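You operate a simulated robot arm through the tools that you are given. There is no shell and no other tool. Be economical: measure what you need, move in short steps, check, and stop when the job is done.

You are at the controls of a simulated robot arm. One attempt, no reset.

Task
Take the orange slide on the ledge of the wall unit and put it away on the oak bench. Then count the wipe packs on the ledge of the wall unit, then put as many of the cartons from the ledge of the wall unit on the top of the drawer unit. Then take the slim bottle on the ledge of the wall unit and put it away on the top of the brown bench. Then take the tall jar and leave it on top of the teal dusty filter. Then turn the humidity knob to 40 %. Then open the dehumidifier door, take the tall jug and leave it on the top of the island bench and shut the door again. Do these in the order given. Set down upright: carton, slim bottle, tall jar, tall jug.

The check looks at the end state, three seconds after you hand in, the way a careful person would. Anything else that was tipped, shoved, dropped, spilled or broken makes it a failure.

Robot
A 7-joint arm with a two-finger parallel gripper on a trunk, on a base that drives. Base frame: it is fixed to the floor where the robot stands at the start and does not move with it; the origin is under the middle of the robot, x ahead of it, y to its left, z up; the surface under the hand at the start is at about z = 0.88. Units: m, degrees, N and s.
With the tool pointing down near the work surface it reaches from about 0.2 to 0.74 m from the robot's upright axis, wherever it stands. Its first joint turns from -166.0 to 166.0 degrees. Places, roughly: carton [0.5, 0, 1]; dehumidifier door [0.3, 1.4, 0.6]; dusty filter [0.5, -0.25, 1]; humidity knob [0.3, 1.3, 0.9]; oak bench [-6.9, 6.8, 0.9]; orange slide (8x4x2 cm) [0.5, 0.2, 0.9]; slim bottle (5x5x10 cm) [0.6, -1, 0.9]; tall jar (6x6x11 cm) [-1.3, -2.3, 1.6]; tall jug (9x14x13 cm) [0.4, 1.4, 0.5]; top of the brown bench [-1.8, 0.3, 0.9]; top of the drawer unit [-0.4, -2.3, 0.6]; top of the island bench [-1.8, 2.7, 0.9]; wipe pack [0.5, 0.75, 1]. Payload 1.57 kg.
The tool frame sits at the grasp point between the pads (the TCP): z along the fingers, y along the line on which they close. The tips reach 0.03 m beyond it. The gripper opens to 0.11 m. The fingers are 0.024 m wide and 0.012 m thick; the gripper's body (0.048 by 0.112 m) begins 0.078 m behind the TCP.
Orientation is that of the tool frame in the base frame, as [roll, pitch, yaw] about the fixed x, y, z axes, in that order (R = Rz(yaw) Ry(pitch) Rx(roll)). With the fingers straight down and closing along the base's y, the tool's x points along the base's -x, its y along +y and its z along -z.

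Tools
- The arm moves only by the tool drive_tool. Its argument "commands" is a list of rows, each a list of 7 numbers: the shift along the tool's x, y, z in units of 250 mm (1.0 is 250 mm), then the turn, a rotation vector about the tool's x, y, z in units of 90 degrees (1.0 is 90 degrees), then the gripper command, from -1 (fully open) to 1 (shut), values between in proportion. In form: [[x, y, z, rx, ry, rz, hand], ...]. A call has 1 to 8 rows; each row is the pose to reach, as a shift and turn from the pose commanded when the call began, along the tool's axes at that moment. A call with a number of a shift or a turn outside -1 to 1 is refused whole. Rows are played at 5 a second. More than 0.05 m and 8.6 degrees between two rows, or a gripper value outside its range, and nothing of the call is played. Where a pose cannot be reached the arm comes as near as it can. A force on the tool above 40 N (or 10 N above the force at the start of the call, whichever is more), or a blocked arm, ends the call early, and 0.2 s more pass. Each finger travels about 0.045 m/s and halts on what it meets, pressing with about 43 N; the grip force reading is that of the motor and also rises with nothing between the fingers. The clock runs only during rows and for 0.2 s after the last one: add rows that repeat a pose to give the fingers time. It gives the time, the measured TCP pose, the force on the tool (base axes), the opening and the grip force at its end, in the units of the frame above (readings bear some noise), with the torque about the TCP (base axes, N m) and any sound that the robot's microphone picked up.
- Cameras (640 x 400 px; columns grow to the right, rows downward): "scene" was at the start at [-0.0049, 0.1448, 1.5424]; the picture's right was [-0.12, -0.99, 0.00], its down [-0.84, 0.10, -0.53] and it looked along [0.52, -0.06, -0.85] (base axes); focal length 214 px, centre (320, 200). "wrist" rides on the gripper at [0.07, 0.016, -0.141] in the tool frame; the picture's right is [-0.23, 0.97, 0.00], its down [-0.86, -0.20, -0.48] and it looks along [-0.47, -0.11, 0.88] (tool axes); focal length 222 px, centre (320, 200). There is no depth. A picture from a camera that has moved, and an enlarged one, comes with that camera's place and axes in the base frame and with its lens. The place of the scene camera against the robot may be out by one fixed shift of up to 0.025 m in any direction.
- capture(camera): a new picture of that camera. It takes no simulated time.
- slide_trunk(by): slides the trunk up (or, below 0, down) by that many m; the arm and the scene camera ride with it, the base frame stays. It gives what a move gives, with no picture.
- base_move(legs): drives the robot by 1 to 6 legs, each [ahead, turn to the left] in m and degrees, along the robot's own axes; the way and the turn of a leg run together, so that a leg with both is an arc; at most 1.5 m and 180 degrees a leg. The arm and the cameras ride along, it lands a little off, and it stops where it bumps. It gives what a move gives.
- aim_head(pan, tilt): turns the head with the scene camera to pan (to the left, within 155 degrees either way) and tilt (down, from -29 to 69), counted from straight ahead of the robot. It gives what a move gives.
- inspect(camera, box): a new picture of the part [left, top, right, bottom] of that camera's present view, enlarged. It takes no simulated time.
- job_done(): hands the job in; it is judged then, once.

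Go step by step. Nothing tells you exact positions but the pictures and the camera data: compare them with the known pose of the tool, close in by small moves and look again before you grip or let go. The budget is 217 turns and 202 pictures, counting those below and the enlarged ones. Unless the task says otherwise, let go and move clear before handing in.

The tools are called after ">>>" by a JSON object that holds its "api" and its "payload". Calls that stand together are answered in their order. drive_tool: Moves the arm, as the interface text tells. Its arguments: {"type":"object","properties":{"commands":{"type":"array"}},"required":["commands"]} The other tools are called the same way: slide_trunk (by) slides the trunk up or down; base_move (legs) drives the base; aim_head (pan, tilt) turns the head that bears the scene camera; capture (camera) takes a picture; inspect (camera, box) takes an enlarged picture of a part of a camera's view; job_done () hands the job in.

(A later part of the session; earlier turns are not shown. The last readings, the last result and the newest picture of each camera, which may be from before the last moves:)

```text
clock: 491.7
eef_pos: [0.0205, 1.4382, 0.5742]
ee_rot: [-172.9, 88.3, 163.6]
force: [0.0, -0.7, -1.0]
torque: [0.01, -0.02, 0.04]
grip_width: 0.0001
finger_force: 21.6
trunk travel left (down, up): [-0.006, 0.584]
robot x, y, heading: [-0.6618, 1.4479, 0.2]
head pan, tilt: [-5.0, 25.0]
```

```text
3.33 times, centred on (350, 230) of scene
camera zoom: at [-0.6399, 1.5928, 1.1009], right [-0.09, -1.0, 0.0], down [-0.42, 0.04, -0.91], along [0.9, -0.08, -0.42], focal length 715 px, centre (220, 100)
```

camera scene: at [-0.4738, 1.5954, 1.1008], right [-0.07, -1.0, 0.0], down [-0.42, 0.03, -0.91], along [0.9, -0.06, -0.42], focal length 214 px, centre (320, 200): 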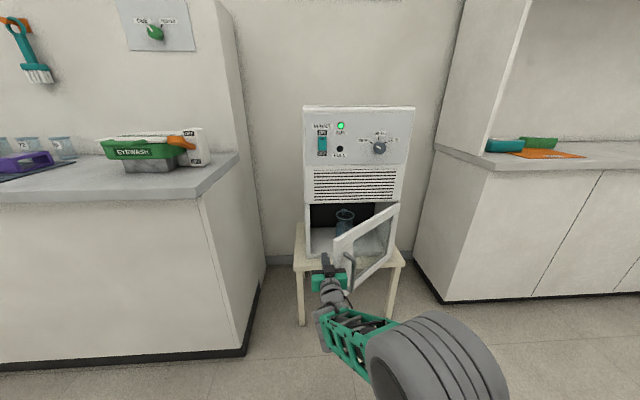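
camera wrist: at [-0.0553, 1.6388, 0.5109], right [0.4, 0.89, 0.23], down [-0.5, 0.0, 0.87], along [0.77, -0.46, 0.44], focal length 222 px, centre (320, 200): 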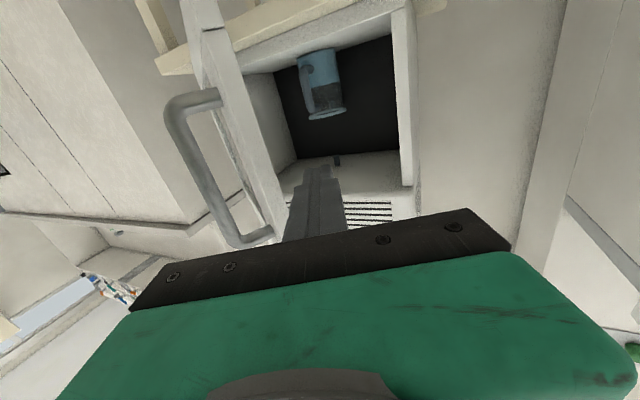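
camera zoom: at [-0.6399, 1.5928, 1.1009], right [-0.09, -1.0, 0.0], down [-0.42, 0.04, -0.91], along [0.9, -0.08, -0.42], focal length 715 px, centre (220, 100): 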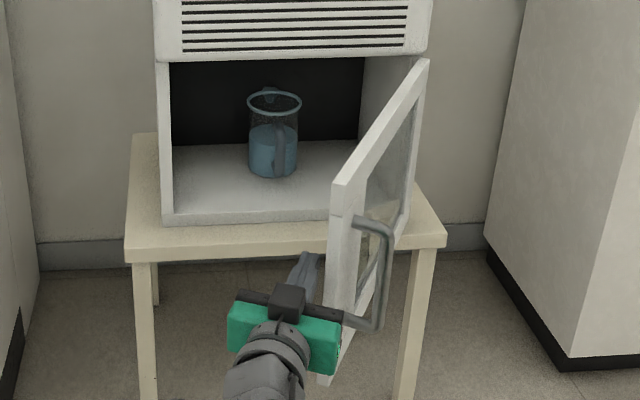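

Door now ~72° open. One more push to widen.

>>> {"api": "drive_tool", "payload": {"commands": [[0, -0.05, 0.07, 0, 0, 0, 1], [0, -0.11, 0.13, 0, 0, 0, 1], [0, -0.17, 0.19, 0, 0, 0, 1], [0, -0.23, 0.24, 0, 0, 0, 1], [0, -0.28, 0.26, 0, 0, 0, 1], [0, -0.33, 0.28, 0, 0, 0, 1]]}}

>>> {"api": "drive_tool", "payload": {"commands": [[0, 0.15, 0, 0, 0, 0, 1], [0, 0.3, 0, -0.06, 0, 0, 0], [0, 0.42, 0, -0.12, 0, 0, -1], [0, 0.46, 0, -0.19, 0, 0, -1], [0, 0.46, 0, -0.26, 0, 0, -1], [0, 0.46, 0, -0.26, 0, 0, -1]]}}

>>> {"api": "capture", "payload": {"camera": "scene"}}

>>> {"api": "capture", "payload": {"camera": "wrist"}}

```text
clock: 492.8
eef_pos: [0.0491, 1.3666, 0.5754]
ee_rot: [-165.5, 88.4, 171.1]
force: [-19.5, 8.5, 5.2]
torque: [-0.19, -0.06, -0.66]
grip_width: 0.0
finger_force: 21.2
trunk travel left (down, up): [-0.006, 0.584]
robot x, y, heading: [-0.6615, 1.4491, 0.1]
head pan, tilt: [-5.0, 25.0]
stopped in row 5: the force on the tool passed its limit at 45 N (the readings are from after the stop); the commanded pose is now the measured one
```

```text
clock: 493.8
eef_pos: [0.093, 1.4784, 0.5738]
ee_rot: [177.2, 88.1, 170.5]
force: [-28.3, 21.8, 5.1]
torque: [-0.22, -0.55, -2.48]
grip_width: 0.0268
finger_force: 0.1
trunk travel left (down, up): [-0.006, 0.584]
robot x, y, heading: [-0.6591, 1.448, 0.6]
head pan, tilt: [-5.0, 25.0]
stopped in row 4: the force on the tool passed its limit at 52 N (the readings are from after the stop); the commanded pose is now the measured one
```

```text
44 pictures are left
camera scene: at [-0.6438, 1.5941, 1.1009], right [-0.08, -1.0, 0.0], down [-0.42, 0.03, -0.91], along [0.9, -0.07, -0.42], focal length 214 px, centre (320, 200)
```

scene: 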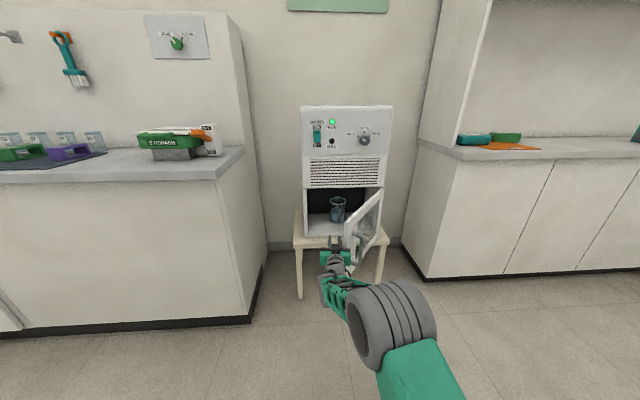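

```text
43 pictures are left
camera wrist: at [-0.0466, 1.5122, 0.5078], right [0.12, 0.97, 0.23], down [-0.47, -0.15, 0.87], along [0.87, -0.22, 0.44], focal length 222 px, centre (320, 200)
```

wrist: 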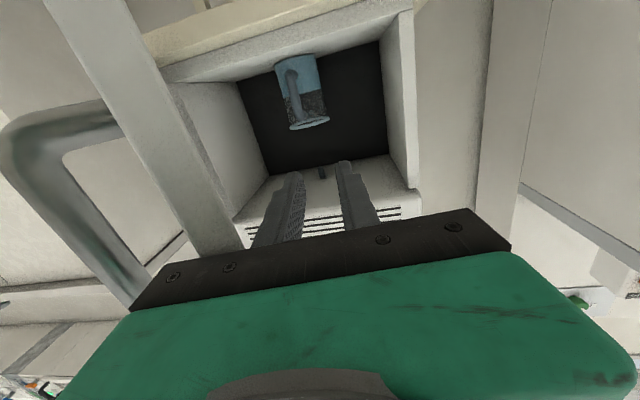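

The hand body is touching the door. Moving clear and looking at the jug.

>>> {"api": "drive_tool", "payload": {"commands": [[0, 0.06, -0.05, 0, 0, 0, -1], [0, 0.12, -0.1, 0, 0, 0, -1], [0, 0.12, -0.1, 0, 0, 0, -1]]}}

>>> {"api": "inspect", "payload": {"camera": "scene", "box": [290, 180, 410, 280]}}

>>> {"api": "inspect", "payload": {"camera": "wrist", "box": [200, 20, 440, 200]}}

```text
clock: 494.6
eef_pos: [0.0754, 1.5065, 0.5735]
ee_rot: [177.8, 88.1, 170.6]
force: [0.1, 0.3, 1.0]
torque: [0.02, 0.01, -0.01]
grip_width: 0.1101
finger_force: 0.0
trunk travel left (down, up): [-0.006, 0.584]
robot x, y, heading: [-0.6585, 1.4511, 0.4]
head pan, tilt: [-5.0, 25.0]
```

```text
4.00 times, centred on (350, 230) of scene
camera zoom: at [-0.6409, 1.593, 1.1009], right [-0.08, -1.0, 0.0], down [-0.42, 0.03, -0.91], along [0.9, -0.07, -0.42], focal length 858 px, centre (200, 80)
```

zoom: 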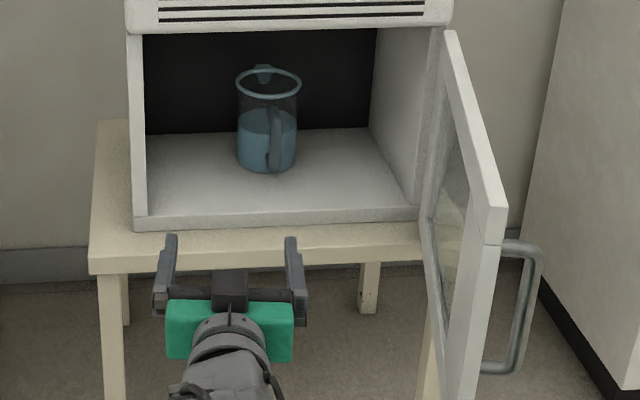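

```text
2.22 times, centred on (320, 110) of wrist
camera zoom: at [-0.0653, 1.5403, 0.507], right [0.13, 0.96, 0.23], down [-0.47, -0.14, 0.87], along [0.87, -0.22, 0.44], focal length 494 px, centre (320, 400)
```

zoom: 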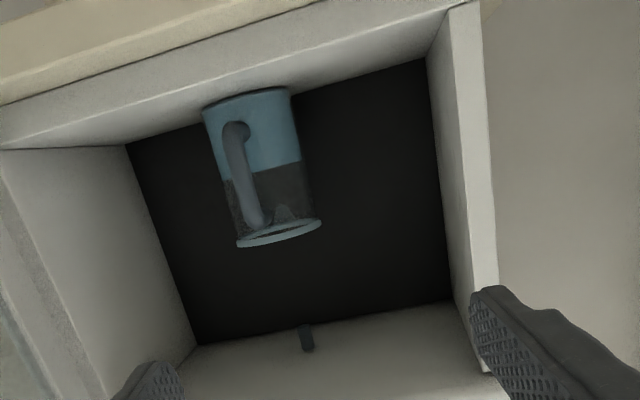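

The door stands ~78° open; jug body is centred near (0.45, 1.413), z 0.45–0.58. I'll shift the robot ~7 cm left to keep the elbow clear of the door, and align the hand with the jug.

>>> {"api": "base_move", "payload": {"legs": [[-0.2, 0], [0, 20], [0.2, 0], [0, -20]]}}

>>> {"api": "drive_tool", "payload": {"commands": [[0.02, -0.13, 0, -0.02, 0, 0, -1], [0.04, -0.26, 0, -0.04, 0, 0, -1], [0.06, -0.39, 0, -0.06, 0, 0, -1], [0.07, -0.52, 0, -0.08, 0, 0, -1], [0.07, -0.62, 0, -0.08, 0, 0, -1]]}}

>>> {"api": "capture", "payload": {"camera": "scene"}}

>>> {"api": "capture", "payload": {"camera": "wrist"}}

```text
clock: 499.5
eef_pos: [0.0603, 1.5769, 0.5731]
ee_rot: [177.3, 88.1, 170.5]
force: [-0.5, 1.1, 0.4]
torque: [-0.03, -0.03, -0.01]
grip_width: 0.1098
finger_force: 0.1
trunk travel left (down, up): [-0.006, 0.584]
robot x, y, heading: [-0.674, 1.5156, 0.7]
head pan, tilt: [-5.0, 25.0]
```

```text
clock: 500.7
eef_pos: [0.0381, 1.4236, 0.5548]
ee_rot: [170.8, 88.1, 171.2]
force: [0.4, -0.6, -0.2]
torque: [0.0, 0.02, -0.03]
grip_width: 0.1102
finger_force: 0.0
trunk travel left (down, up): [-0.006, 0.584]
robot x, y, heading: [-0.6715, 1.5152, 0.6]
head pan, tilt: [-5.0, 25.0]
```

```text
40 pictures are left
camera scene: at [-0.6574, 1.66, 1.1009], right [-0.07, -1.0, 0.0], down [-0.42, 0.03, -0.91], along [0.9, -0.07, -0.42], focal length 214 px, centre (320, 200)
```

scene: 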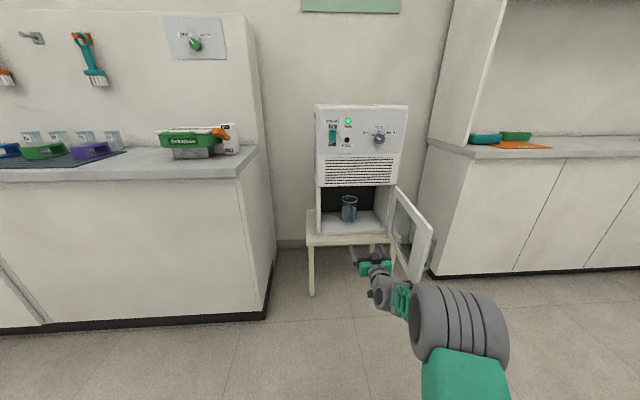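

```text
39 pictures are left
camera wrist: at [-0.1059, 1.4393, 0.4894], right [0.0, 0.97, 0.23], down [-0.45, -0.21, 0.87], along [0.89, -0.11, 0.44], focal length 222 px, centre (320, 200)
```

wrist: 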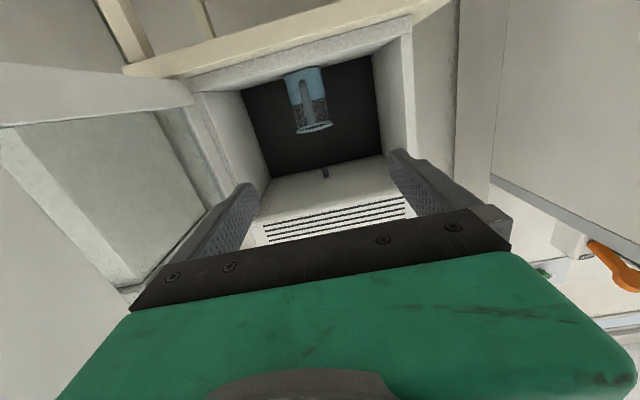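

The elbow would come close to the door, so I'll first nudge the door wider with closed fingers against its inner face near the free edge.

>>> {"api": "drive_tool", "payload": {"commands": [[0, 0, -0.08, 0, 0, 0, 1], [0, -0.06, -0.12, 0, 0, 0, 1], [0, -0.12, -0.12, 0, 0, 0, 1], [0, -0.18, -0.12, 0, 0, 0, 1], [0, -0.24, -0.12, 0, 0, 0, 1], [0, -0.3, -0.12, 0, 0, 0, 1], [0, -0.36, -0.12, 0, 0, 0, 1], [0, -0.42, -0.12, 0, 0, 0, 1]]}}

>>> {"api": "drive_tool", "payload": {"commands": [[0, -0.05, 0, 0, 0, 0, 1], [0, -0.1, 0, 0, 0, 0, 1], [0, -0.15, 0, 0, 0, 0, 1], [0, -0.2, 0, 0, 0, 0, 1], [0, -0.25, 0, 0, 0, 0, 1], [0, -0.3, 0, 0, 0, 0, 1], [0, -0.35, 0, 0, 0, 0, 1]]}}

>>> {"api": "capture", "payload": {"camera": "scene"}}

```text
clock: 502.5
eef_pos: [0.0112, 1.3181, 0.556]
ee_rot: [170.6, 88.1, 171.1]
force: [-0.3, -0.8, -0.7]
torque: [0.04, 0.02, 0.01]
grip_width: 0.0
finger_force: 21.3
trunk travel left (down, up): [-0.006, 0.584]
robot x, y, heading: [-0.6769, 1.5155, 0.9]
head pan, tilt: [-5.0, 25.0]
```

```text
clock: 503.8
eef_pos: [0.0096, 1.2472, 0.5555]
ee_rot: [169.7, 88.1, 169.7]
force: [-16.6, 0.0, 4.3]
torque: [-0.23, -0.08, -0.84]
grip_width: 0.0
finger_force: 21.3
trunk travel left (down, up): [-0.006, 0.584]
robot x, y, heading: [-0.6774, 1.5184, 0.5]
head pan, tilt: [-5.0, 25.0]
stopped in row 6: the force on the tool passed its limit at 41 N (the readings are from after the stop); the commanded pose is now the measured one
```

```text
38 pictures are left
camera scene: at [-0.6584, 1.6598, 1.101], right [-0.08, -1.0, 0.0], down [-0.42, 0.03, -0.91], along [0.9, -0.07, -0.42], focal length 214 px, centre (320, 200)
```

scene: 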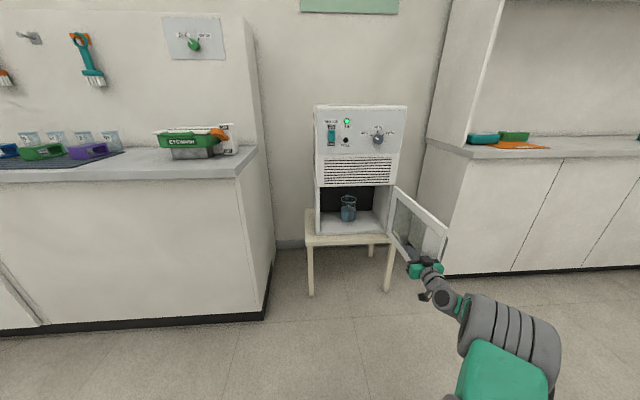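

Door is now wide open. Returning the hand in line with the jug, open.

>>> {"api": "drive_tool", "payload": {"commands": [[0, 0.05, -0.03, 0, 0, 0, 1], [0, 0.15, -0.03, 0, 0, 0, 1], [0, 0.27, 0, 0, 0, 0, -1], [0, 0.39, 0.04, 0, 0, 0, -1], [0, 0.51, 0.08, 0, 0, 0, -1], [0, 0.62, 0.1, 0, 0, 0, -1], [0, 0.67, 0.1, 0, 0, 0, -1]]}}

>>> {"api": "base_move", "payload": {"legs": [[0.2, 0]]}}

>>> {"api": "capture", "payload": {"camera": "scene"}}

>>> {"api": "capture", "payload": {"camera": "wrist"}}

```text
clock: 505.4
eef_pos: [0.0364, 1.416, 0.5562]
ee_rot: [169.2, 88.1, 169.3]
force: [-0.5, -0.3, 0.0]
torque: [0.01, 0.01, 0.01]
grip_width: 0.1037
finger_force: 0.1
trunk travel left (down, up): [-0.006, 0.584]
robot x, y, heading: [-0.6717, 1.5146, 0.6]
head pan, tilt: [-5.0, 25.0]
```

```text
clock: 507.1
eef_pos: [0.2394, 1.4164, 0.5548]
ee_rot: [169.3, 88.0, 169.6]
force: [-0.3, -0.2, -0.8]
torque: [-0.02, 0.01, -0.01]
grip_width: 0.1098
finger_force: 0.0
trunk travel left (down, up): [-0.006, 0.584]
robot x, y, heading: [-0.4696, 1.5169, 0.8]
head pan, tilt: [-5.0, 25.0]
```

```text
37 pictures are left
camera scene: at [-0.4539, 1.6621, 1.1009], right [-0.08, -1.0, 0.0], down [-0.42, 0.03, -0.91], along [0.9, -0.07, -0.42], focal length 214 px, centre (320, 200)
```

scene: 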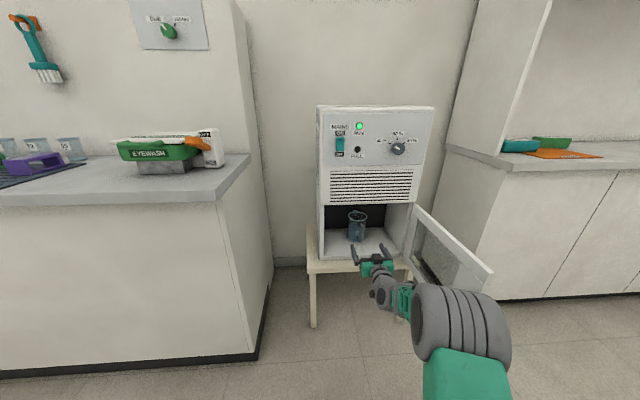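

```text
36 pictures are left
camera wrist: at [0.0961, 1.4337, 0.4892], right [0.0, 0.97, 0.23], down [-0.45, -0.21, 0.87], along [0.89, -0.11, 0.44], focal length 222 px, centre (320, 200)
```

wrist: 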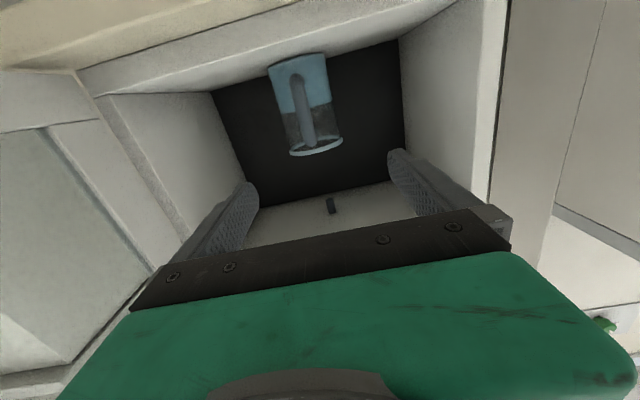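

Jug at (0.45, 1.408). Fine alignment, then advancing.

>>> {"api": "drive_tool", "payload": {"commands": [[0.02, -0.032, 0, 0, 0, 0, -1], [0.02, -0.032, 0, 0, 0, 0, -1]]}}

>>> {"api": "base_move", "payload": {"legs": [[0.11, 0]]}}

>>> {"api": "capture", "payload": {"camera": "wrist"}}

>>> {"api": "inspect", "payload": {"camera": "scene", "box": [300, 190, 520, 350]}}

```text
clock: 507.6
eef_pos: [0.2402, 1.4089, 0.5497]
ee_rot: [169.5, 88.0, 169.8]
force: [-1.8, 0.1, -0.1]
torque: [0.0, -0.01, -0.02]
grip_width: 0.1101
finger_force: 0.1
trunk travel left (down, up): [-0.006, 0.584]
robot x, y, heading: [-0.4729, 1.5174, 0.6]
head pan, tilt: [-5.0, 25.0]
```

```text
clock: 508.8
eef_pos: [0.3478, 1.4106, 0.5499]
ee_rot: [169.2, 88.0, 169.5]
force: [0.2, -0.6, -0.6]
torque: [0.05, 0.01, -0.02]
grip_width: 0.1096
finger_force: 0.0
trunk travel left (down, up): [-0.006, 0.584]
robot x, y, heading: [-0.3606, 1.5203, 0.6]
head pan, tilt: [-5.0, 25.0]
```

```text
35 pictures are left
camera wrist: at [0.2043, 1.4271, 0.4839], right [0.0, 0.97, 0.23], down [-0.45, -0.21, 0.87], along [0.89, -0.11, 0.44], focal length 222 px, centre (320, 200)
```

wrist: 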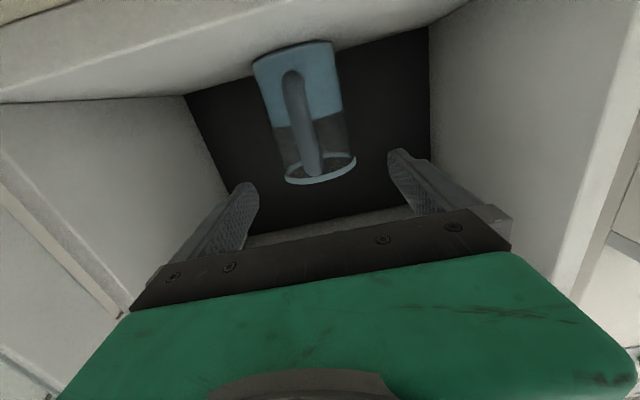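

```text
2.50 times, centred on (410, 270) of scene
camera zoom: at [-0.3461, 1.6633, 1.1009], right [-0.08, -1.0, 0.0], down [-0.42, 0.03, -0.91], along [0.9, -0.07, -0.42], focal length 536 px, centre (95, 25)
```

zoom: 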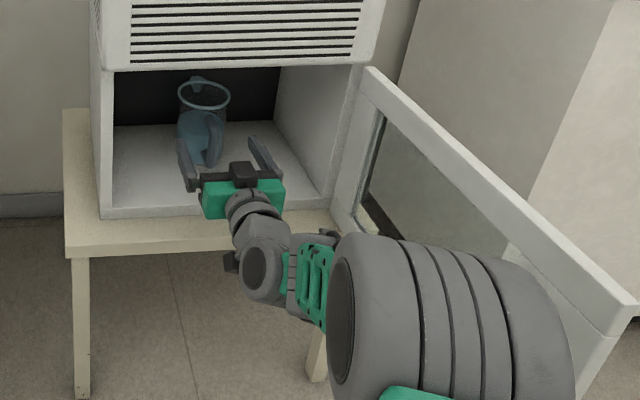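

Pitching the hand 10° downward to lift the wrist camera clear of the sill, lowering 1 cm, then advancing the last 8 cm.

>>> {"api": "drive_tool", "payload": {"commands": [[0.015, -0.005, 0, 0, 0.055, 0, -1], [0.035, -0.01, 0, 0, 0.11, 0, -1], [0.035, -0.01, 0, 0, 0.11, 0, -1]]}}

>>> {"api": "base_move", "payload": {"legs": [[0.05, 0]]}}

>>> {"api": "capture", "payload": {"camera": "wrist"}}

>>> {"api": "inspect", "payload": {"camera": "scene", "box": [300, 190, 460, 310]}}

```text
clock: 509.6
eef_pos: [0.3479, 1.4081, 0.5409]
ee_rot: [178.2, 78.0, 178.5]
force: [-0.4, 0.0, -0.4]
torque: [0.01, -0.01, -0.03]
grip_width: 0.1099
finger_force: 0.0
trunk travel left (down, up): [-0.006, 0.584]
robot x, y, heading: [-0.3628, 1.5182, 0.7]
head pan, tilt: [-5.0, 25.0]
```

```text
clock: 510.6
eef_pos: [0.3963, 1.4088, 0.5407]
ee_rot: [178.2, 78.2, 178.4]
force: [-0.1, 0.2, 0.3]
torque: [0.02, -0.01, -0.05]
grip_width: 0.1099
finger_force: 0.0
trunk travel left (down, up): [-0.006, 0.584]
robot x, y, heading: [-0.3144, 1.5159, 0.5]
head pan, tilt: [-5.0, 25.0]
```

```text
33 pictures are left
camera wrist: at [0.2447, 1.425, 0.5005], right [0.04, 0.97, 0.23], down [-0.29, -0.21, 0.93], along [0.96, -0.11, 0.28], focal length 222 px, centre (320, 200)
```

wrist: 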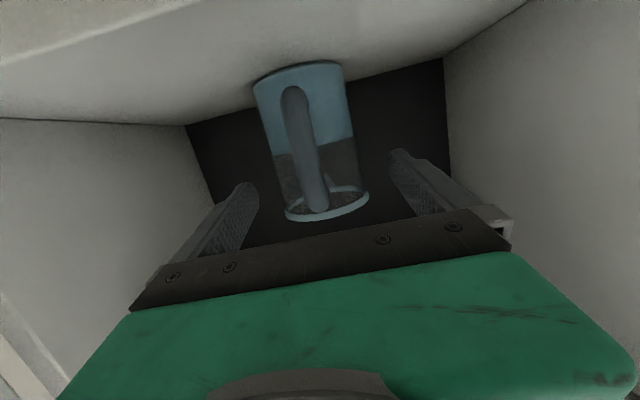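

```text
3.33 times, centred on (380, 250) of scene
camera zoom: at [-0.2962, 1.6639, 1.1009], right [-0.08, -1.0, 0.0], down [-0.42, 0.03, -0.91], along [0.9, -0.07, -0.42], focal length 715 px, centre (120, 33)
```

zoom: 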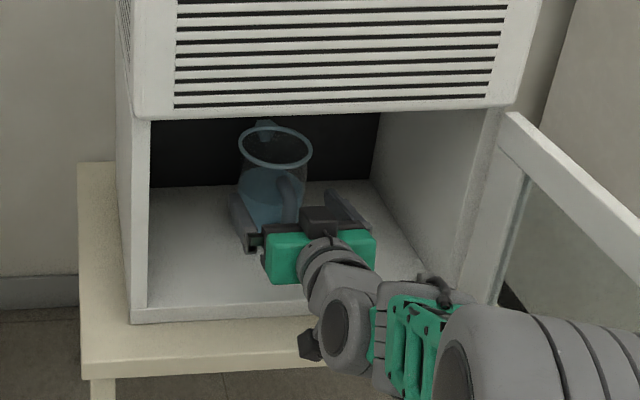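

Advancing the last 4 cm and closing on the jug body.

>>> {"api": "base_move", "payload": {"legs": [[0.038, 0]]}}

>>> {"api": "capture", "payload": {"camera": "wrist"}}

```text
clock: 511.4
eef_pos: [0.4347, 1.4089, 0.541]
ee_rot: [178.1, 78.2, 178.4]
force: [-0.2, 0.5, 0.6]
torque: [0.01, -0.03, 0.0]
grip_width: 0.1101
finger_force: 0.0
trunk travel left (down, up): [-0.006, 0.584]
robot x, y, heading: [-0.2751, 1.5166, 0.9]
head pan, tilt: [-5.0, 25.0]
```

```text
31 pictures are left
camera wrist: at [0.2822, 1.4256, 0.5005], right [0.04, 0.97, 0.23], down [-0.29, -0.21, 0.93], along [0.96, -0.11, 0.28], focal length 222 px, centre (320, 200)
```

wrist: 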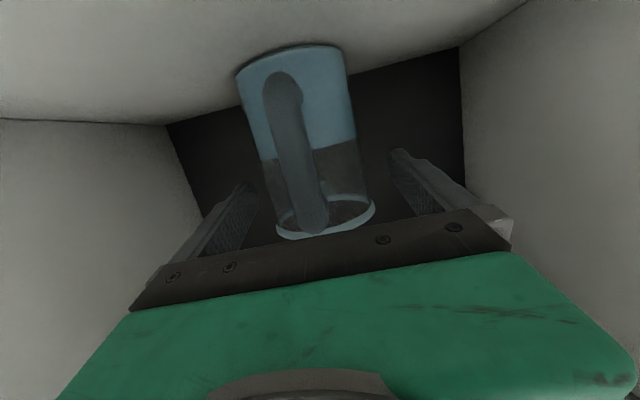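

>>> {"api": "base_move", "payload": {"legs": [[0.018, 0]]}}

>>> {"api": "drive_tool", "payload": {"commands": [[0, 0, 0, 0, 0, 0, 0], [0, 0, 0, 0, 0, 0, 1], [0, 0, 0, 0, 0, 0, 1], [0, 0, 0, 0, 0, 0, 1]]}}

>>> {"api": "capture", "payload": {"camera": "wrist"}}

```text
clock: 512.2
eef_pos: [0.4521, 1.4113, 0.5402]
ee_rot: [178.2, 78.3, 178.5]
force: [0.2, 0.0, -0.6]
torque: [0.05, 0.01, 0.01]
grip_width: 0.1101
finger_force: 0.0
trunk travel left (down, up): [-0.006, 0.584]
robot x, y, heading: [-0.2572, 1.5176, 0.7]
head pan, tilt: [-5.0, 25.0]
```

```text
clock: 513.2
eef_pos: [0.4532, 1.4097, 0.5408]
ee_rot: [178.3, 78.3, 178.4]
force: [-0.2, -1.4, 1.3]
torque: [-0.13, 0.07, 0.05]
grip_width: 0.0841
finger_force: 35.0
trunk travel left (down, up): [-0.006, 0.584]
robot x, y, heading: [-0.2601, 1.5165, 0.8]
head pan, tilt: [-5.0, 25.0]
```

```text
30 pictures are left
camera wrist: at [0.3002, 1.4256, 0.5007], right [0.04, 0.97, 0.23], down [-0.29, -0.21, 0.93], along [0.96, -0.11, 0.28], focal length 222 px, centre (320, 200)
```

wrist: 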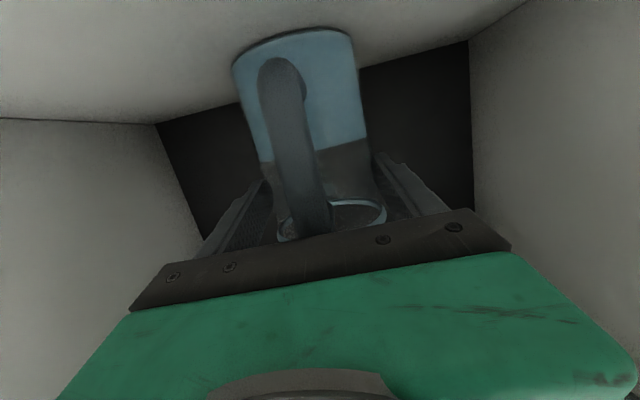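

Jug gripped. Lifting 3 cm and backing out.

>>> {"api": "drive_tool", "payload": {"commands": [[0, 0, 0, 0, 0, 0, 1], [-0.04, 0, -0.008, 0, 0, 0, 1], [-0.08, 0, -0.016, 0, 0, 0, 1], [-0.12, 0, -0.025, 0, 0, 0, 1], [-0.12, 0, -0.025, 0, 0, 0, 1]]}}

>>> {"api": "capture", "payload": {"camera": "wrist"}}

>>> {"api": "base_move", "payload": {"legs": [[-0.5, 0]]}}

>>> {"api": "capture", "payload": {"camera": "scene"}}

```text
clock: 514.4
eef_pos: [0.4527, 1.4087, 0.5714]
ee_rot: [178.1, 78.1, 178.4]
force: [-0.5, -0.2, -4.7]
torque: [0.01, 0.0, -0.01]
grip_width: 0.0839
finger_force: 42.9
trunk travel left (down, up): [-0.006, 0.584]
robot x, y, heading: [-0.2577, 1.5197, 0.7]
head pan, tilt: [-5.0, 25.0]
```

```text
29 pictures are left
camera wrist: at [0.2999, 1.4254, 0.5318], right [0.04, 0.97, 0.23], down [-0.29, -0.21, 0.93], along [0.96, -0.11, 0.27], focal length 222 px, centre (320, 200)
```

wrist: 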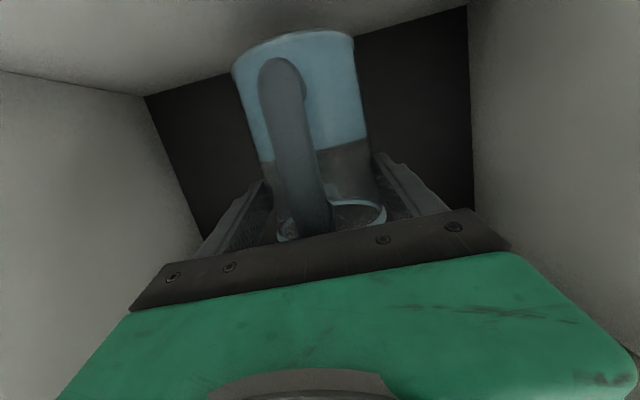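

```text
clock: 517.3
eef_pos: [-0.0438, 1.4012, 0.572]
ee_rot: [178.1, 78.1, 178.3]
force: [0.0, -0.2, -5.2]
torque: [0.0, 0.0, -0.04]
grip_width: 0.0837
finger_force: 42.8
trunk travel left (down, up): [-0.006, 0.584]
robot x, y, heading: [-0.7577, 1.5144, 0.7]
head pan, tilt: [-5.0, 25.0]
```

```text
28 pictures are left
camera scene: at [-0.7375, 1.659, 1.1009], right [-0.08, -1.0, 0.0], down [-0.42, 0.03, -0.91], along [0.9, -0.07, -0.42], focal length 214 px, centre (320, 200)
```

scene: 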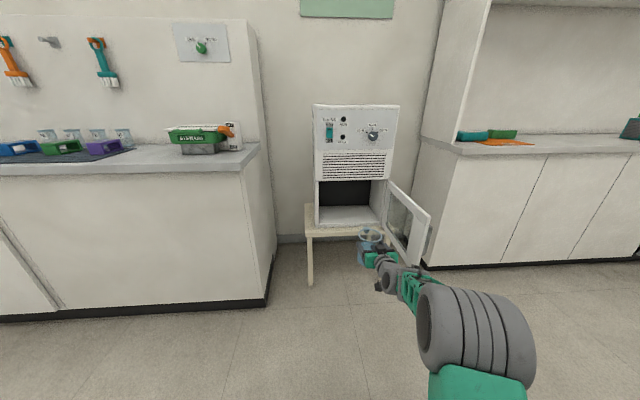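

Jug is out. Raising it, then turning via the south side so it reaches the island's free near corner.

>>> {"api": "slide_trunk", "payload": {"by": 0.4}}

>>> {"api": "slide_trunk", "payload": {"by": 0.15}}

>>> {"api": "base_move", "payload": {"legs": [[0.15, 0], [0, -90], [-0.42, 0]]}}

>>> {"api": "aim_head", "payload": {"pan": -80, "tilt": 35}}

>>> {"api": "capture", "payload": {"camera": "scene"}}

```text
clock: 521.2
eef_pos: [-0.0445, 1.4018, 0.9713]
ee_rot: [178.2, 78.1, 178.3]
force: [0.0, 0.4, -4.7]
torque: [-0.07, -0.05, 0.0]
grip_width: 0.0837
finger_force: 42.3
trunk travel left (down, up): [-0.406, 0.184]
robot x, y, heading: [-0.7582, 1.5118, 0.8]
head pan, tilt: [-5.0, 25.0]
```

```text
clock: 522.9
eef_pos: [-0.0436, 1.4026, 1.1221]
ee_rot: [178.2, 78.0, 178.3]
force: [0.1, -0.1, -3.9]
torque: [0.02, -0.05, 0.0]
grip_width: 0.0837
finger_force: 42.7
trunk travel left (down, up): [-0.556, 0.034]
robot x, y, heading: [-0.7536, 1.5146, 0.4]
head pan, tilt: [-5.0, 25.0]
```

```text
clock: 530.4
eef_pos: [-0.7344, 1.2351, 1.1227]
ee_rot: [178.2, 78.1, 86.2]
force: [-0.5, 0.6, -4.7]
torque: [-0.02, 0.01, -0.02]
grip_width: 0.0835
finger_force: 43.2
trunk travel left (down, up): [-0.556, 0.034]
robot x, y, heading: [-0.5974, 1.9407, -91.6]
head pan, tilt: [-5.0, 25.0]
```

```text
clock: 531.9
eef_pos: [-0.733, 1.2347, 1.1217]
ee_rot: [178.3, 78.0, 86.2]
force: [0.2, 0.3, -4.8]
torque: [-0.02, -0.03, 0.0]
grip_width: 0.0835
finger_force: 43.0
trunk travel left (down, up): [-0.556, 0.034]
robot x, y, heading: [-0.5962, 1.9396, -91.6]
head pan, tilt: [-80.0, 35.0]
```

```text
27 pictures are left
camera scene: at [-0.5399, 1.9818, 1.6352], right [-0.15, 0.99, 0.0], down [0.57, 0.08, -0.82], along [-0.81, -0.12, -0.57], focal length 214 px, centre (320, 200)
```

scene: 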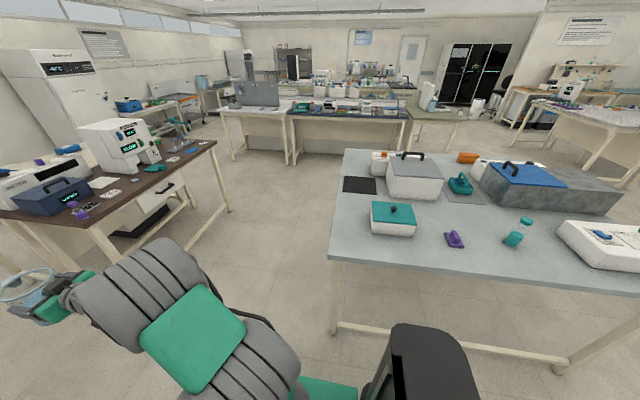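

Free area at the island's near-left corner confirmed. Turning right to face it.

>>> {"api": "base_move", "payload": {"legs": [[0, -88.4]]}}

>>> {"api": "aim_head", "payload": {"pan": 0, "tilt": 45}}

>>> {"api": "capture", "payload": {"camera": "scene"}}

```text
clock: 536.1
eef_pos: [-1.3023, 2.0755, 1.1223]
ee_rot: [178.1, 78.1, -3.7]
force: [-0.1, 1.0, -4.8]
torque: [-0.05, 0.07, 0.01]
grip_width: 0.0835
finger_force: 43.2
trunk travel left (down, up): [-0.556, 0.034]
robot x, y, heading: [-0.5971, 1.9413, 178.7]
head pan, tilt: [-80.0, 35.0]
```

```text
clock: 537.6
eef_pos: [-1.3025, 2.0762, 1.1222]
ee_rot: [178.1, 78.0, -3.7]
force: [-0.1, 0.3, -4.4]
torque: [-0.04, 0.06, 0.0]
grip_width: 0.0836
finger_force: 42.7
trunk travel left (down, up): [-0.556, 0.034]
robot x, y, heading: [-0.5976, 1.9452, 178.6]
head pan, tilt: [0.0, 45.0]
```

```text
26 pictures are left
camera scene: at [-0.6343, 1.7857, 1.6203], right [0.02, 1.0, 0.0], down [0.71, -0.02, -0.71], along [-0.71, 0.02, -0.71], focal length 214 px, centre (320, 200)
```

scene: 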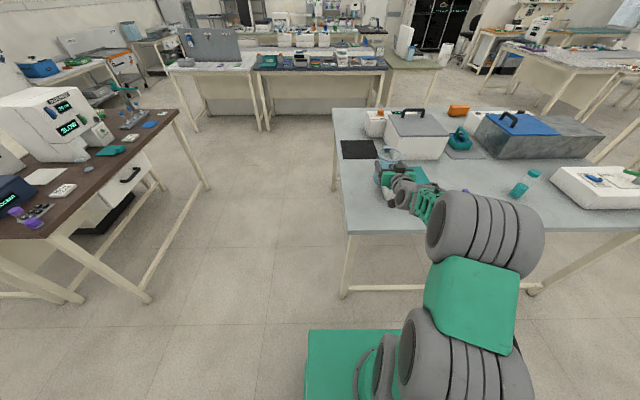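

Shifting 5 cm away from the lidded box and lowering.

>>> {"api": "drive_tool", "payload": {"commands": [[0, 0.08, 0, 0, 0, 0, 1], [0, 0.16, -0.02, 0, 0, 0, 1], [0, 0.22, -0.04, 0, 0, 0, 1]]}}

>>> {"api": "slide_trunk", "payload": {"by": -0.12}}

>>> {"api": "inspect", "payload": {"camera": "scene", "box": [320, 90, 480, 210]}}

>>> {"api": "capture", "payload": {"camera": "wrist"}}

```text
clock: 538.4
eef_pos: [-1.294, 2.0208, 1.1227]
ee_rot: [178.2, 78.1, -3.6]
force: [0.1, -0.8, -5.2]
torque: [0.02, -0.01, -0.02]
grip_width: 0.0836
finger_force: 42.7
trunk travel left (down, up): [-0.556, 0.034]
robot x, y, heading: [-0.5979, 1.9446, 178.8]
head pan, tilt: [0.0, 45.0]
```

```text
clock: 539.9
eef_pos: [-1.2945, 2.0195, 1.0049]
ee_rot: [178.1, 78.2, -3.5]
force: [-0.5, -0.8, -4.8]
torque: [-0.03, 0.0, -0.06]
grip_width: 0.0838
finger_force: 43.1
trunk travel left (down, up): [-0.436, 0.154]
robot x, y, heading: [-0.5917, 1.9415, 178.3]
head pan, tilt: [0.0, 45.0]
```

```text
3.33 times, centred on (400, 150) of scene
camera zoom: at [-0.6342, 1.7855, 1.5004], right [0.02, 1.0, 0.0], down [0.71, -0.02, -0.71], along [-0.71, 0.02, -0.71], focal length 715 px, centre (53, 367)
```

zoom: 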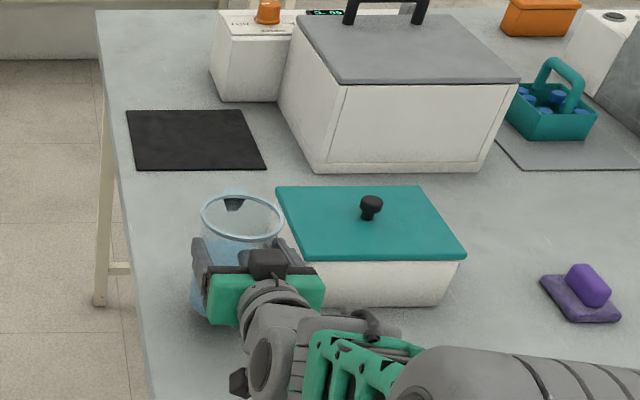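

```text
24 pictures are left
camera wrist: at [-1.1421, 1.9998, 0.9648], right [-0.08, -0.97, 0.23], down [0.3, 0.2, 0.93], along [-0.95, 0.14, 0.27], focal length 222 px, centre (320, 200)
```

wrist: 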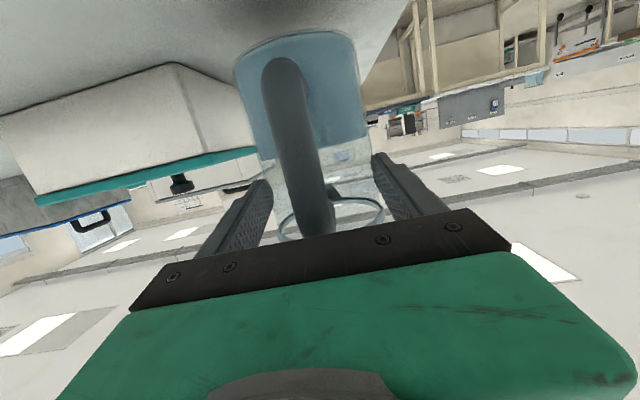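

Clearances are fine (≈5 cm each side). Lowering to contact.

>>> {"api": "slide_trunk", "payload": {"by": -0.028}}

>>> {"api": "drive_tool", "payload": {"commands": [[0.008, 0, 0.002, 0, 0, 0, 1], [0.016, 0, 0.003, 0, 0, 0, 1], [0.016, 0, 0.003, 0, 0, 0, 1]]}}

>>> {"api": "drive_tool", "payload": {"commands": [[0.006, 0, 0.001, 0, 0, 0, 1], [0.012, 0, 0.002, 0, 0, 0, 1], [0.012, 0, 0.002, 0, 0, 0, 1]]}}

>>> {"api": "drive_tool", "payload": {"commands": [[0.006, 0, 0.001, 0, 0, 0, 1], [0.012, 0, 0.002, 0, 0, 0, 1], [0.012, 0, 0.002, 0, 0, 0, 1]]}}

```text
clock: 540.6
eef_pos: [-1.2954, 2.0204, 0.9766]
ee_rot: [178.2, 78.2, -3.6]
force: [-0.5, -0.5, -4.3]
torque: [-0.02, 0.0, -0.01]
grip_width: 0.0838
finger_force: 42.6
trunk travel left (down, up): [-0.408, 0.182]
robot x, y, heading: [-0.5935, 1.938, 178.5]
head pan, tilt: [0.0, 45.0]
```

```text
clock: 541.4
eef_pos: [-1.2953, 2.0198, 0.9758]
ee_rot: [178.3, 78.5, -3.4]
force: [0.2, 0.8, 10.2]
torque: [0.41, -0.15, -0.01]
grip_width: 0.0837
finger_force: 43.4
trunk travel left (down, up): [-0.408, 0.182]
robot x, y, heading: [-0.5906, 1.9424, 178.7]
head pan, tilt: [0.0, 45.0]
```

```text
clock: 542.2
eef_pos: [-1.2941, 2.0208, 0.9753]
ee_rot: [178.6, 78.8, -3.3]
force: [-3.1, 2.0, 30.0]
torque: [0.58, -0.06, 0.05]
grip_width: 0.0838
finger_force: 42.4
trunk travel left (down, up): [-0.408, 0.182]
robot x, y, heading: [-0.5969, 1.9387, 178.7]
head pan, tilt: [0.0, 45.0]
```

```text
clock: 543.0
eef_pos: [-1.2941, 2.0203, 0.9732]
ee_rot: [178.6, 79.0, -3.4]
force: [-5.9, 1.9, 32.2]
torque: [0.53, 0.11, 0.08]
grip_width: 0.0839
finger_force: 42.9
trunk travel left (down, up): [-0.408, 0.182]
robot x, y, heading: [-0.5907, 1.9395, 178.8]
head pan, tilt: [0.0, 45.0]
```

Contact; easing off, opening and withdrawing.

>>> {"api": "drive_tool", "payload": {"commands": [[-0.015, 0, -0.003, 0, 0, 0, 1], [-0.028, 0, -0.006, 0, 0, 0, 1], [-0.028, 0, -0.006, 0, 0, 0, 1], [-0.028, 0, -0.006, 0, 0, 0, 0], [-0.028, 0, -0.006, 0, 0, 0, -1], [-0.028, 0, -0.006, 0, 0, 0, -1], [-0.028, 0, -0.006, 0, 0, 0, -1]]}}

>>> {"api": "base_move", "payload": {"legs": [[-0.25, 0]]}}

>>> {"api": "capture", "payload": {"camera": "scene"}}

>>> {"api": "inspect", "payload": {"camera": "scene", "box": [320, 90, 480, 210]}}

```text
clock: 544.6
eef_pos: [-1.2937, 2.0219, 0.9735]
ee_rot: [178.2, 78.0, -3.7]
force: [0.6, -0.4, 1.3]
torque: [0.03, 0.02, 0.02]
grip_width: 0.1099
finger_force: 0.0
trunk travel left (down, up): [-0.408, 0.182]
robot x, y, heading: [-0.5963, 1.9427, 178.5]
head pan, tilt: [0.0, 45.0]
```

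```text
clock: 546.5
eef_pos: [-1.0429, 2.0167, 0.9738]
ee_rot: [178.2, 78.1, -3.8]
force: [0.2, 0.1, 0.5]
torque: [0.0, 0.0, -0.02]
grip_width: 0.11
finger_force: 0.0
trunk travel left (down, up): [-0.408, 0.182]
robot x, y, heading: [-0.3475, 1.9326, 178.5]
head pan, tilt: [0.0, 45.0]
```

```text
23 pictures are left
camera scene: at [-0.3852, 1.7794, 1.4723], right [0.03, 1.0, 0.0], down [0.71, -0.02, -0.71], along [-0.71, 0.02, -0.71], focal length 214 px, centre (320, 200)
```

scene: 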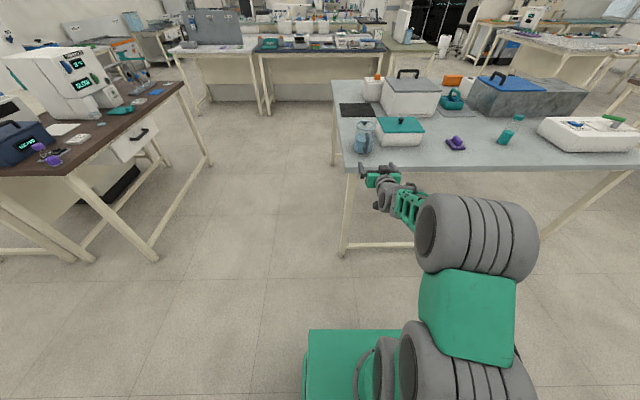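

```text
3.33 times, centred on (400, 150) of scene
camera zoom: at [-0.3852, 1.7794, 1.4723], right [0.03, 1.0, 0.0], down [0.71, -0.02, -0.71], along [-0.71, 0.02, -0.71], focal length 715 px, centre (53, 367)
```

zoom: 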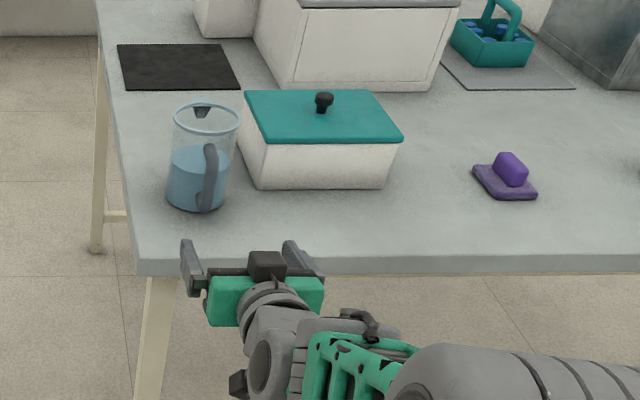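

Jug stands upright on the island. Now going back to shut the door, via a clear route, ending south-west of the open door.

>>> {"api": "base_move", "payload": {"legs": [[0, 91.5], [0.3, 0], [0, -60], [0.45, 0], [0, 60], [0.2, 0]]}}

>>> {"api": "base_move", "payload": {"legs": [[0, 90]]}}

>>> {"api": "aim_head", "payload": {"pan": 10, "tilt": 30}}

>>> {"api": "capture", "payload": {"camera": "scene"}}

```text
clock: 561.0
eef_pos: [-0.8082, 0.5143, 0.9729]
ee_rot: [178.2, 78.1, 86.8]
force: [0.4, -0.2, 0.1]
torque: [0.01, -0.01, 0.01]
grip_width: 0.1099
finger_force: 0.1
trunk travel left (down, up): [-0.408, 0.182]
robot x, y, heading: [-0.7332, 1.216, -90.6]
head pan, tilt: [0.0, 45.0]
```

```text
clock: 565.2
eef_pos: [-0.0382, 1.1316, 0.9734]
ee_rot: [178.2, 78.2, 176.1]
force: [0.2, 0.5, 0.4]
torque: [-0.01, -0.01, -0.02]
grip_width: 0.1097
finger_force: 0.0
trunk travel left (down, up): [-0.408, 0.182]
robot x, y, heading: [-0.734, 1.2126, -1.5]
head pan, tilt: [0.0, 45.0]
```

```text
clock: 566.0
eef_pos: [-0.0364, 1.1289, 0.9755]
ee_rot: [178.2, 78.1, 176.1]
force: [-0.4, 0.3, 0.1]
torque: [0.03, 0.01, -0.02]
grip_width: 0.1099
finger_force: 0.1
trunk travel left (down, up): [-0.408, 0.182]
robot x, y, heading: [-0.7325, 1.2121, -1.8]
head pan, tilt: [10.0, 30.0]
```

```text
21 pictures are left
camera scene: at [-0.7143, 1.3816, 1.4949], right [0.15, -0.99, 0.0], down [-0.5, -0.07, -0.87], along [0.86, 0.13, -0.5], focal length 214 px, centre (320, 200)
```

scene: 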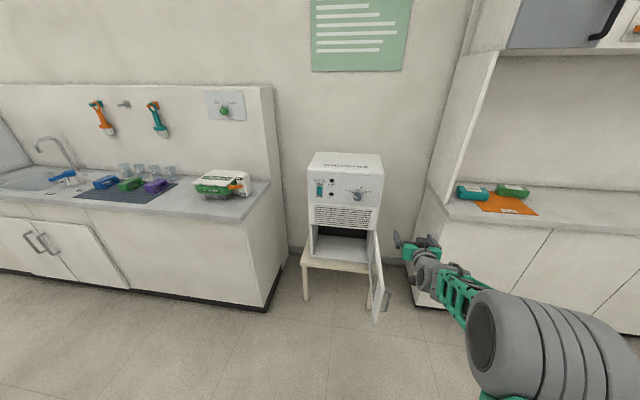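

Moving the closed hand to the outside of the door and lowering it.

>>> {"api": "drive_tool", "payload": {"commands": [[0, -0.1, 0, 0, 0, 0, 0], [0, -0.2, -0.04, 0, 0, 0, 1], [0, -0.28, -0.06, 0, 0, 0, 1], [0, -0.28, -0.06, 0, 0, 0, 1], [0, -0.28, -0.06, 0, 0, 0, 1], [0, -0.28, -0.06, 0, 0, 0, 1], [0, -0.28, -0.06, 0, 0, 0, 1]]}}

>>> {"api": "slide_trunk", "payload": {"by": -0.38}}

>>> {"api": "drive_tool", "payload": {"commands": [[0, 0.08, 0, 0, 0, 0, 1], [0, 0.16, 0, 0, 0, 0, 1], [0, 0.24, 0, 0, 0, 0, 1], [0, 0.32, 0, 0, 0, 0, 1], [0, 0.4, 0, 0, 0, 0, 1], [0, 0.48, 0, 0, 0, 0, 1], [0, 0.56, 0, 0, 0, 0, 1], [0, 0.64, 0, 0, 0, 0, 1]]}}

>>> {"api": "capture", "payload": {"camera": "scene"}}

```text
clock: 567.6
eef_pos: [-0.0546, 1.0617, 0.9772]
ee_rot: [178.2, 78.0, 176.1]
force: [1.0, -0.7, -0.7]
torque: [0.0, 0.0, 0.01]
grip_width: 0.0
finger_force: 17.1
trunk travel left (down, up): [-0.408, 0.182]
robot x, y, heading: [-0.7325, 1.2118, -1.6]
head pan, tilt: [10.0, 30.0]
```

```text
clock: 571.3
eef_pos: [-0.0534, 1.0624, 0.5985]
ee_rot: [178.2, 78.1, 176.1]
force: [-0.6, 0.4, -0.5]
torque: [-0.01, 0.03, 0.01]
grip_width: 0.0
finger_force: 21.6
trunk travel left (down, up): [-0.028, 0.562]
robot x, y, heading: [-0.7349, 1.213, -1.3]
head pan, tilt: [10.0, 30.0]
```

```text
clock: 573.1
eef_pos: [-0.0488, 1.2203, 0.6008]
ee_rot: [178.0, 78.1, 176.1]
force: [-0.6, 0.2, -0.5]
torque: [-0.02, 0.02, -0.03]
grip_width: 0.0
finger_force: 21.7
trunk travel left (down, up): [-0.028, 0.562]
robot x, y, heading: [-0.7353, 1.2149, -1.6]
head pan, tilt: [10.0, 30.0]
```

```text
20 pictures are left
camera scene: at [-0.7143, 1.3815, 1.115], right [0.15, -0.99, 0.0], down [-0.49, -0.07, -0.87], along [0.86, 0.13, -0.5], focal length 214 px, centre (320, 200)
```

scene: 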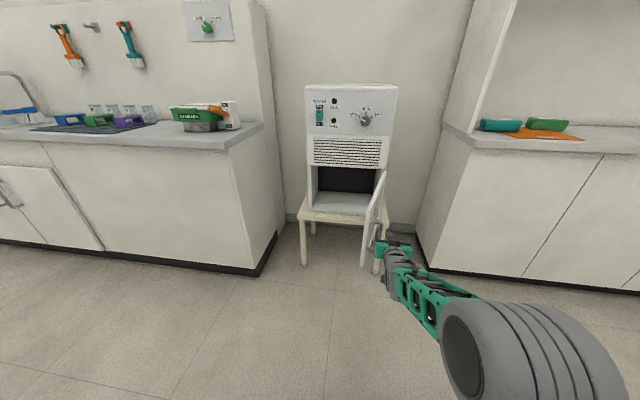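

Working. Continue sweeping along the closing arc.

>>> {"api": "drive_tool", "payload": {"commands": [[0, 0.08, 0.02, 0, 0, 0, 1], [0, 0.16, 0.04, 0, 0, 0, 1], [0, 0.24, 0.06, 0, 0, 0, 1], [0, 0.32, 0.09, 0, 0, 0, 1], [0, 0.4, 0.12, 0, 0, 0, 1], [0, 0.48, 0.16, 0, 0, 0, 1], [0, 0.56, 0.2, 0, 0, 0, 1], [0, 0.64, 0.24, 0, 0, 0, 1]]}}

>>> {"api": "capture", "payload": {"camera": "scene"}}

```text
clock: 574.9
eef_pos: [0.0156, 1.3795, 0.5886]
ee_rot: [178.3, 78.1, 176.1]
force: [-0.2, 0.0, 1.3]
torque: [0.0, -0.01, 0.05]
grip_width: 0.0
finger_force: 21.5
trunk travel left (down, up): [-0.028, 0.562]
robot x, y, heading: [-0.7335, 1.2132, -1.8]
head pan, tilt: [10.0, 30.0]
```

```text
19 pictures are left
camera scene: at [-0.7143, 1.3816, 1.115], right [0.15, -0.99, 0.0], down [-0.49, -0.07, -0.87], along [0.86, 0.13, -0.5], focal length 214 px, centre (320, 200)
```

scene: 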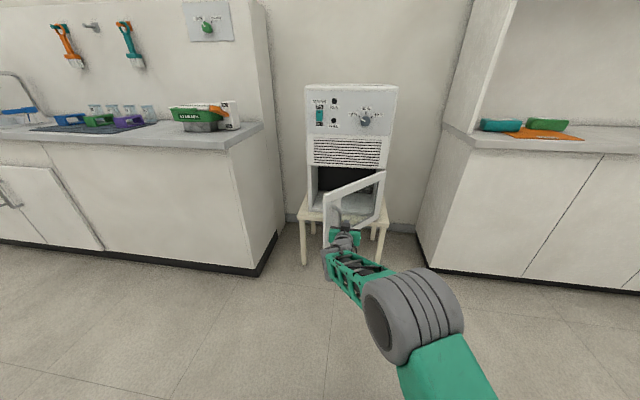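

Door at ~45°. I'll reposition the base a bit to the left so I can push the door's frame shut squarely.

>>> {"api": "drive_tool", "payload": {"commands": [[0, -0.12, -0.05, 0, 0, 0, 1], [0, -0.24, -0.05, 0, 0, 0, 1], [0, -0.36, -0.05, 0, 0, 0, 1], [0, -0.48, -0.05, 0, 0, 0, 1]]}}

>>> {"api": "base_move", "payload": {"legs": [[-0.5, 0], [0, 27], [0.42, 0], [0, -26]]}}

>>> {"api": "capture", "payload": {"camera": "scene"}}

```text
clock: 575.9
eef_pos: [-0.0007, 1.2602, 0.5897]
ee_rot: [178.2, 78.0, 176.3]
force: [-1.2, -0.2, 0.0]
torque: [0.0, 0.02, 0.01]
grip_width: 0.0004
finger_force: 21.2
trunk travel left (down, up): [-0.028, 0.562]
robot x, y, heading: [-0.7338, 1.2106, -1.6]
head pan, tilt: [10.0, 30.0]
```

```text
clock: 583.7
eef_pos: [-0.1223, 1.4751, 0.5902]
ee_rot: [178.2, 78.2, 177.5]
force: [1.0, 0.5, 0.0]
torque: [0.02, 0.0, 0.01]
grip_width: 0.0
finger_force: 21.4
trunk travel left (down, up): [-0.028, 0.562]
robot x, y, heading: [-0.8578, 1.4098, -0.0]
head pan, tilt: [10.0, 30.0]
```

```text
18 pictures are left
camera scene: at [-0.8393, 1.5796, 1.1149], right [0.17, -0.99, 0.0], down [-0.49, -0.09, -0.87], along [0.85, 0.15, -0.5], focal length 214 px, centre (320, 200)
```

scene: 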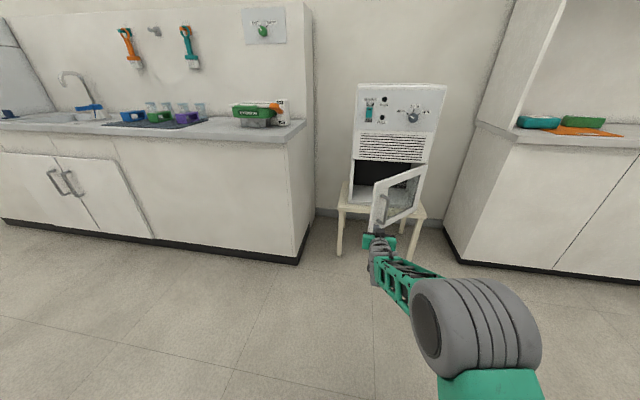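

>>> {"api": "drive_tool", "payload": {"commands": [[0, -0.06, 0, 0, 0, 0, 1], [0, -0.12, 0, 0, 0, 0, 1]]}}

>>> {"api": "base_move", "payload": {"legs": [[0.15, 0]]}}

>>> {"api": "capture", "payload": {"camera": "wrist"}}

>>> {"api": "inspect", "payload": {"camera": "scene", "box": [320, 140, 480, 270]}}

```text
clock: 584.3
eef_pos: [-0.1239, 1.4449, 0.588]
ee_rot: [178.3, 78.0, 177.5]
force: [-0.1, -0.6, -1.0]
torque: [-0.01, -0.01, -0.01]
grip_width: 0.0
finger_force: 20.9
trunk travel left (down, up): [-0.028, 0.562]
robot x, y, heading: [-0.8539, 1.413, -0.5]
head pan, tilt: [10.0, 30.0]
```

```text
clock: 585.7
eef_pos: [0.026, 1.4456, 0.5881]
ee_rot: [178.2, 78.1, 177.6]
force: [-0.2, -0.2, 0.9]
torque: [0.05, 0.01, 0.02]
grip_width: 0.0002
finger_force: 20.4
trunk travel left (down, up): [-0.028, 0.562]
robot x, y, heading: [-0.7109, 1.4094, -0.2]
head pan, tilt: [10.0, 30.0]
```

```text
17 pictures are left
camera wrist: at [-0.1261, 1.4632, 0.5488], right [0.06, 0.97, 0.23], down [-0.29, -0.2, 0.93], along [0.95, -0.12, 0.27], focal length 222 px, centre (320, 200)
```

wrist: 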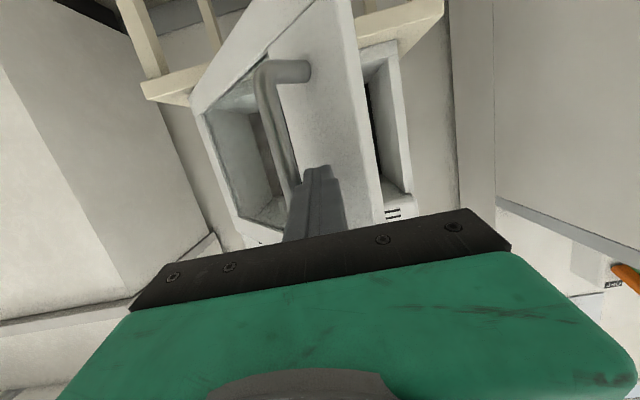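

```text
3.08 times, centred on (400, 205) of scene
camera zoom: at [-0.69, 1.5791, 1.1149], right [0.17, -0.99, 0.0], down [-0.49, -0.09, -0.87], along [0.85, 0.15, -0.5], focal length 660 px, centre (74, 185)
```

zoom: 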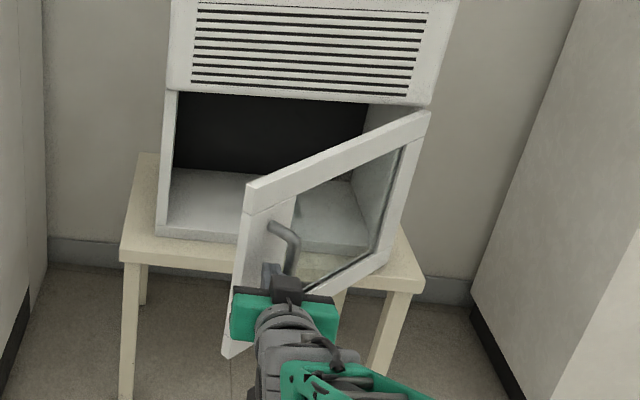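

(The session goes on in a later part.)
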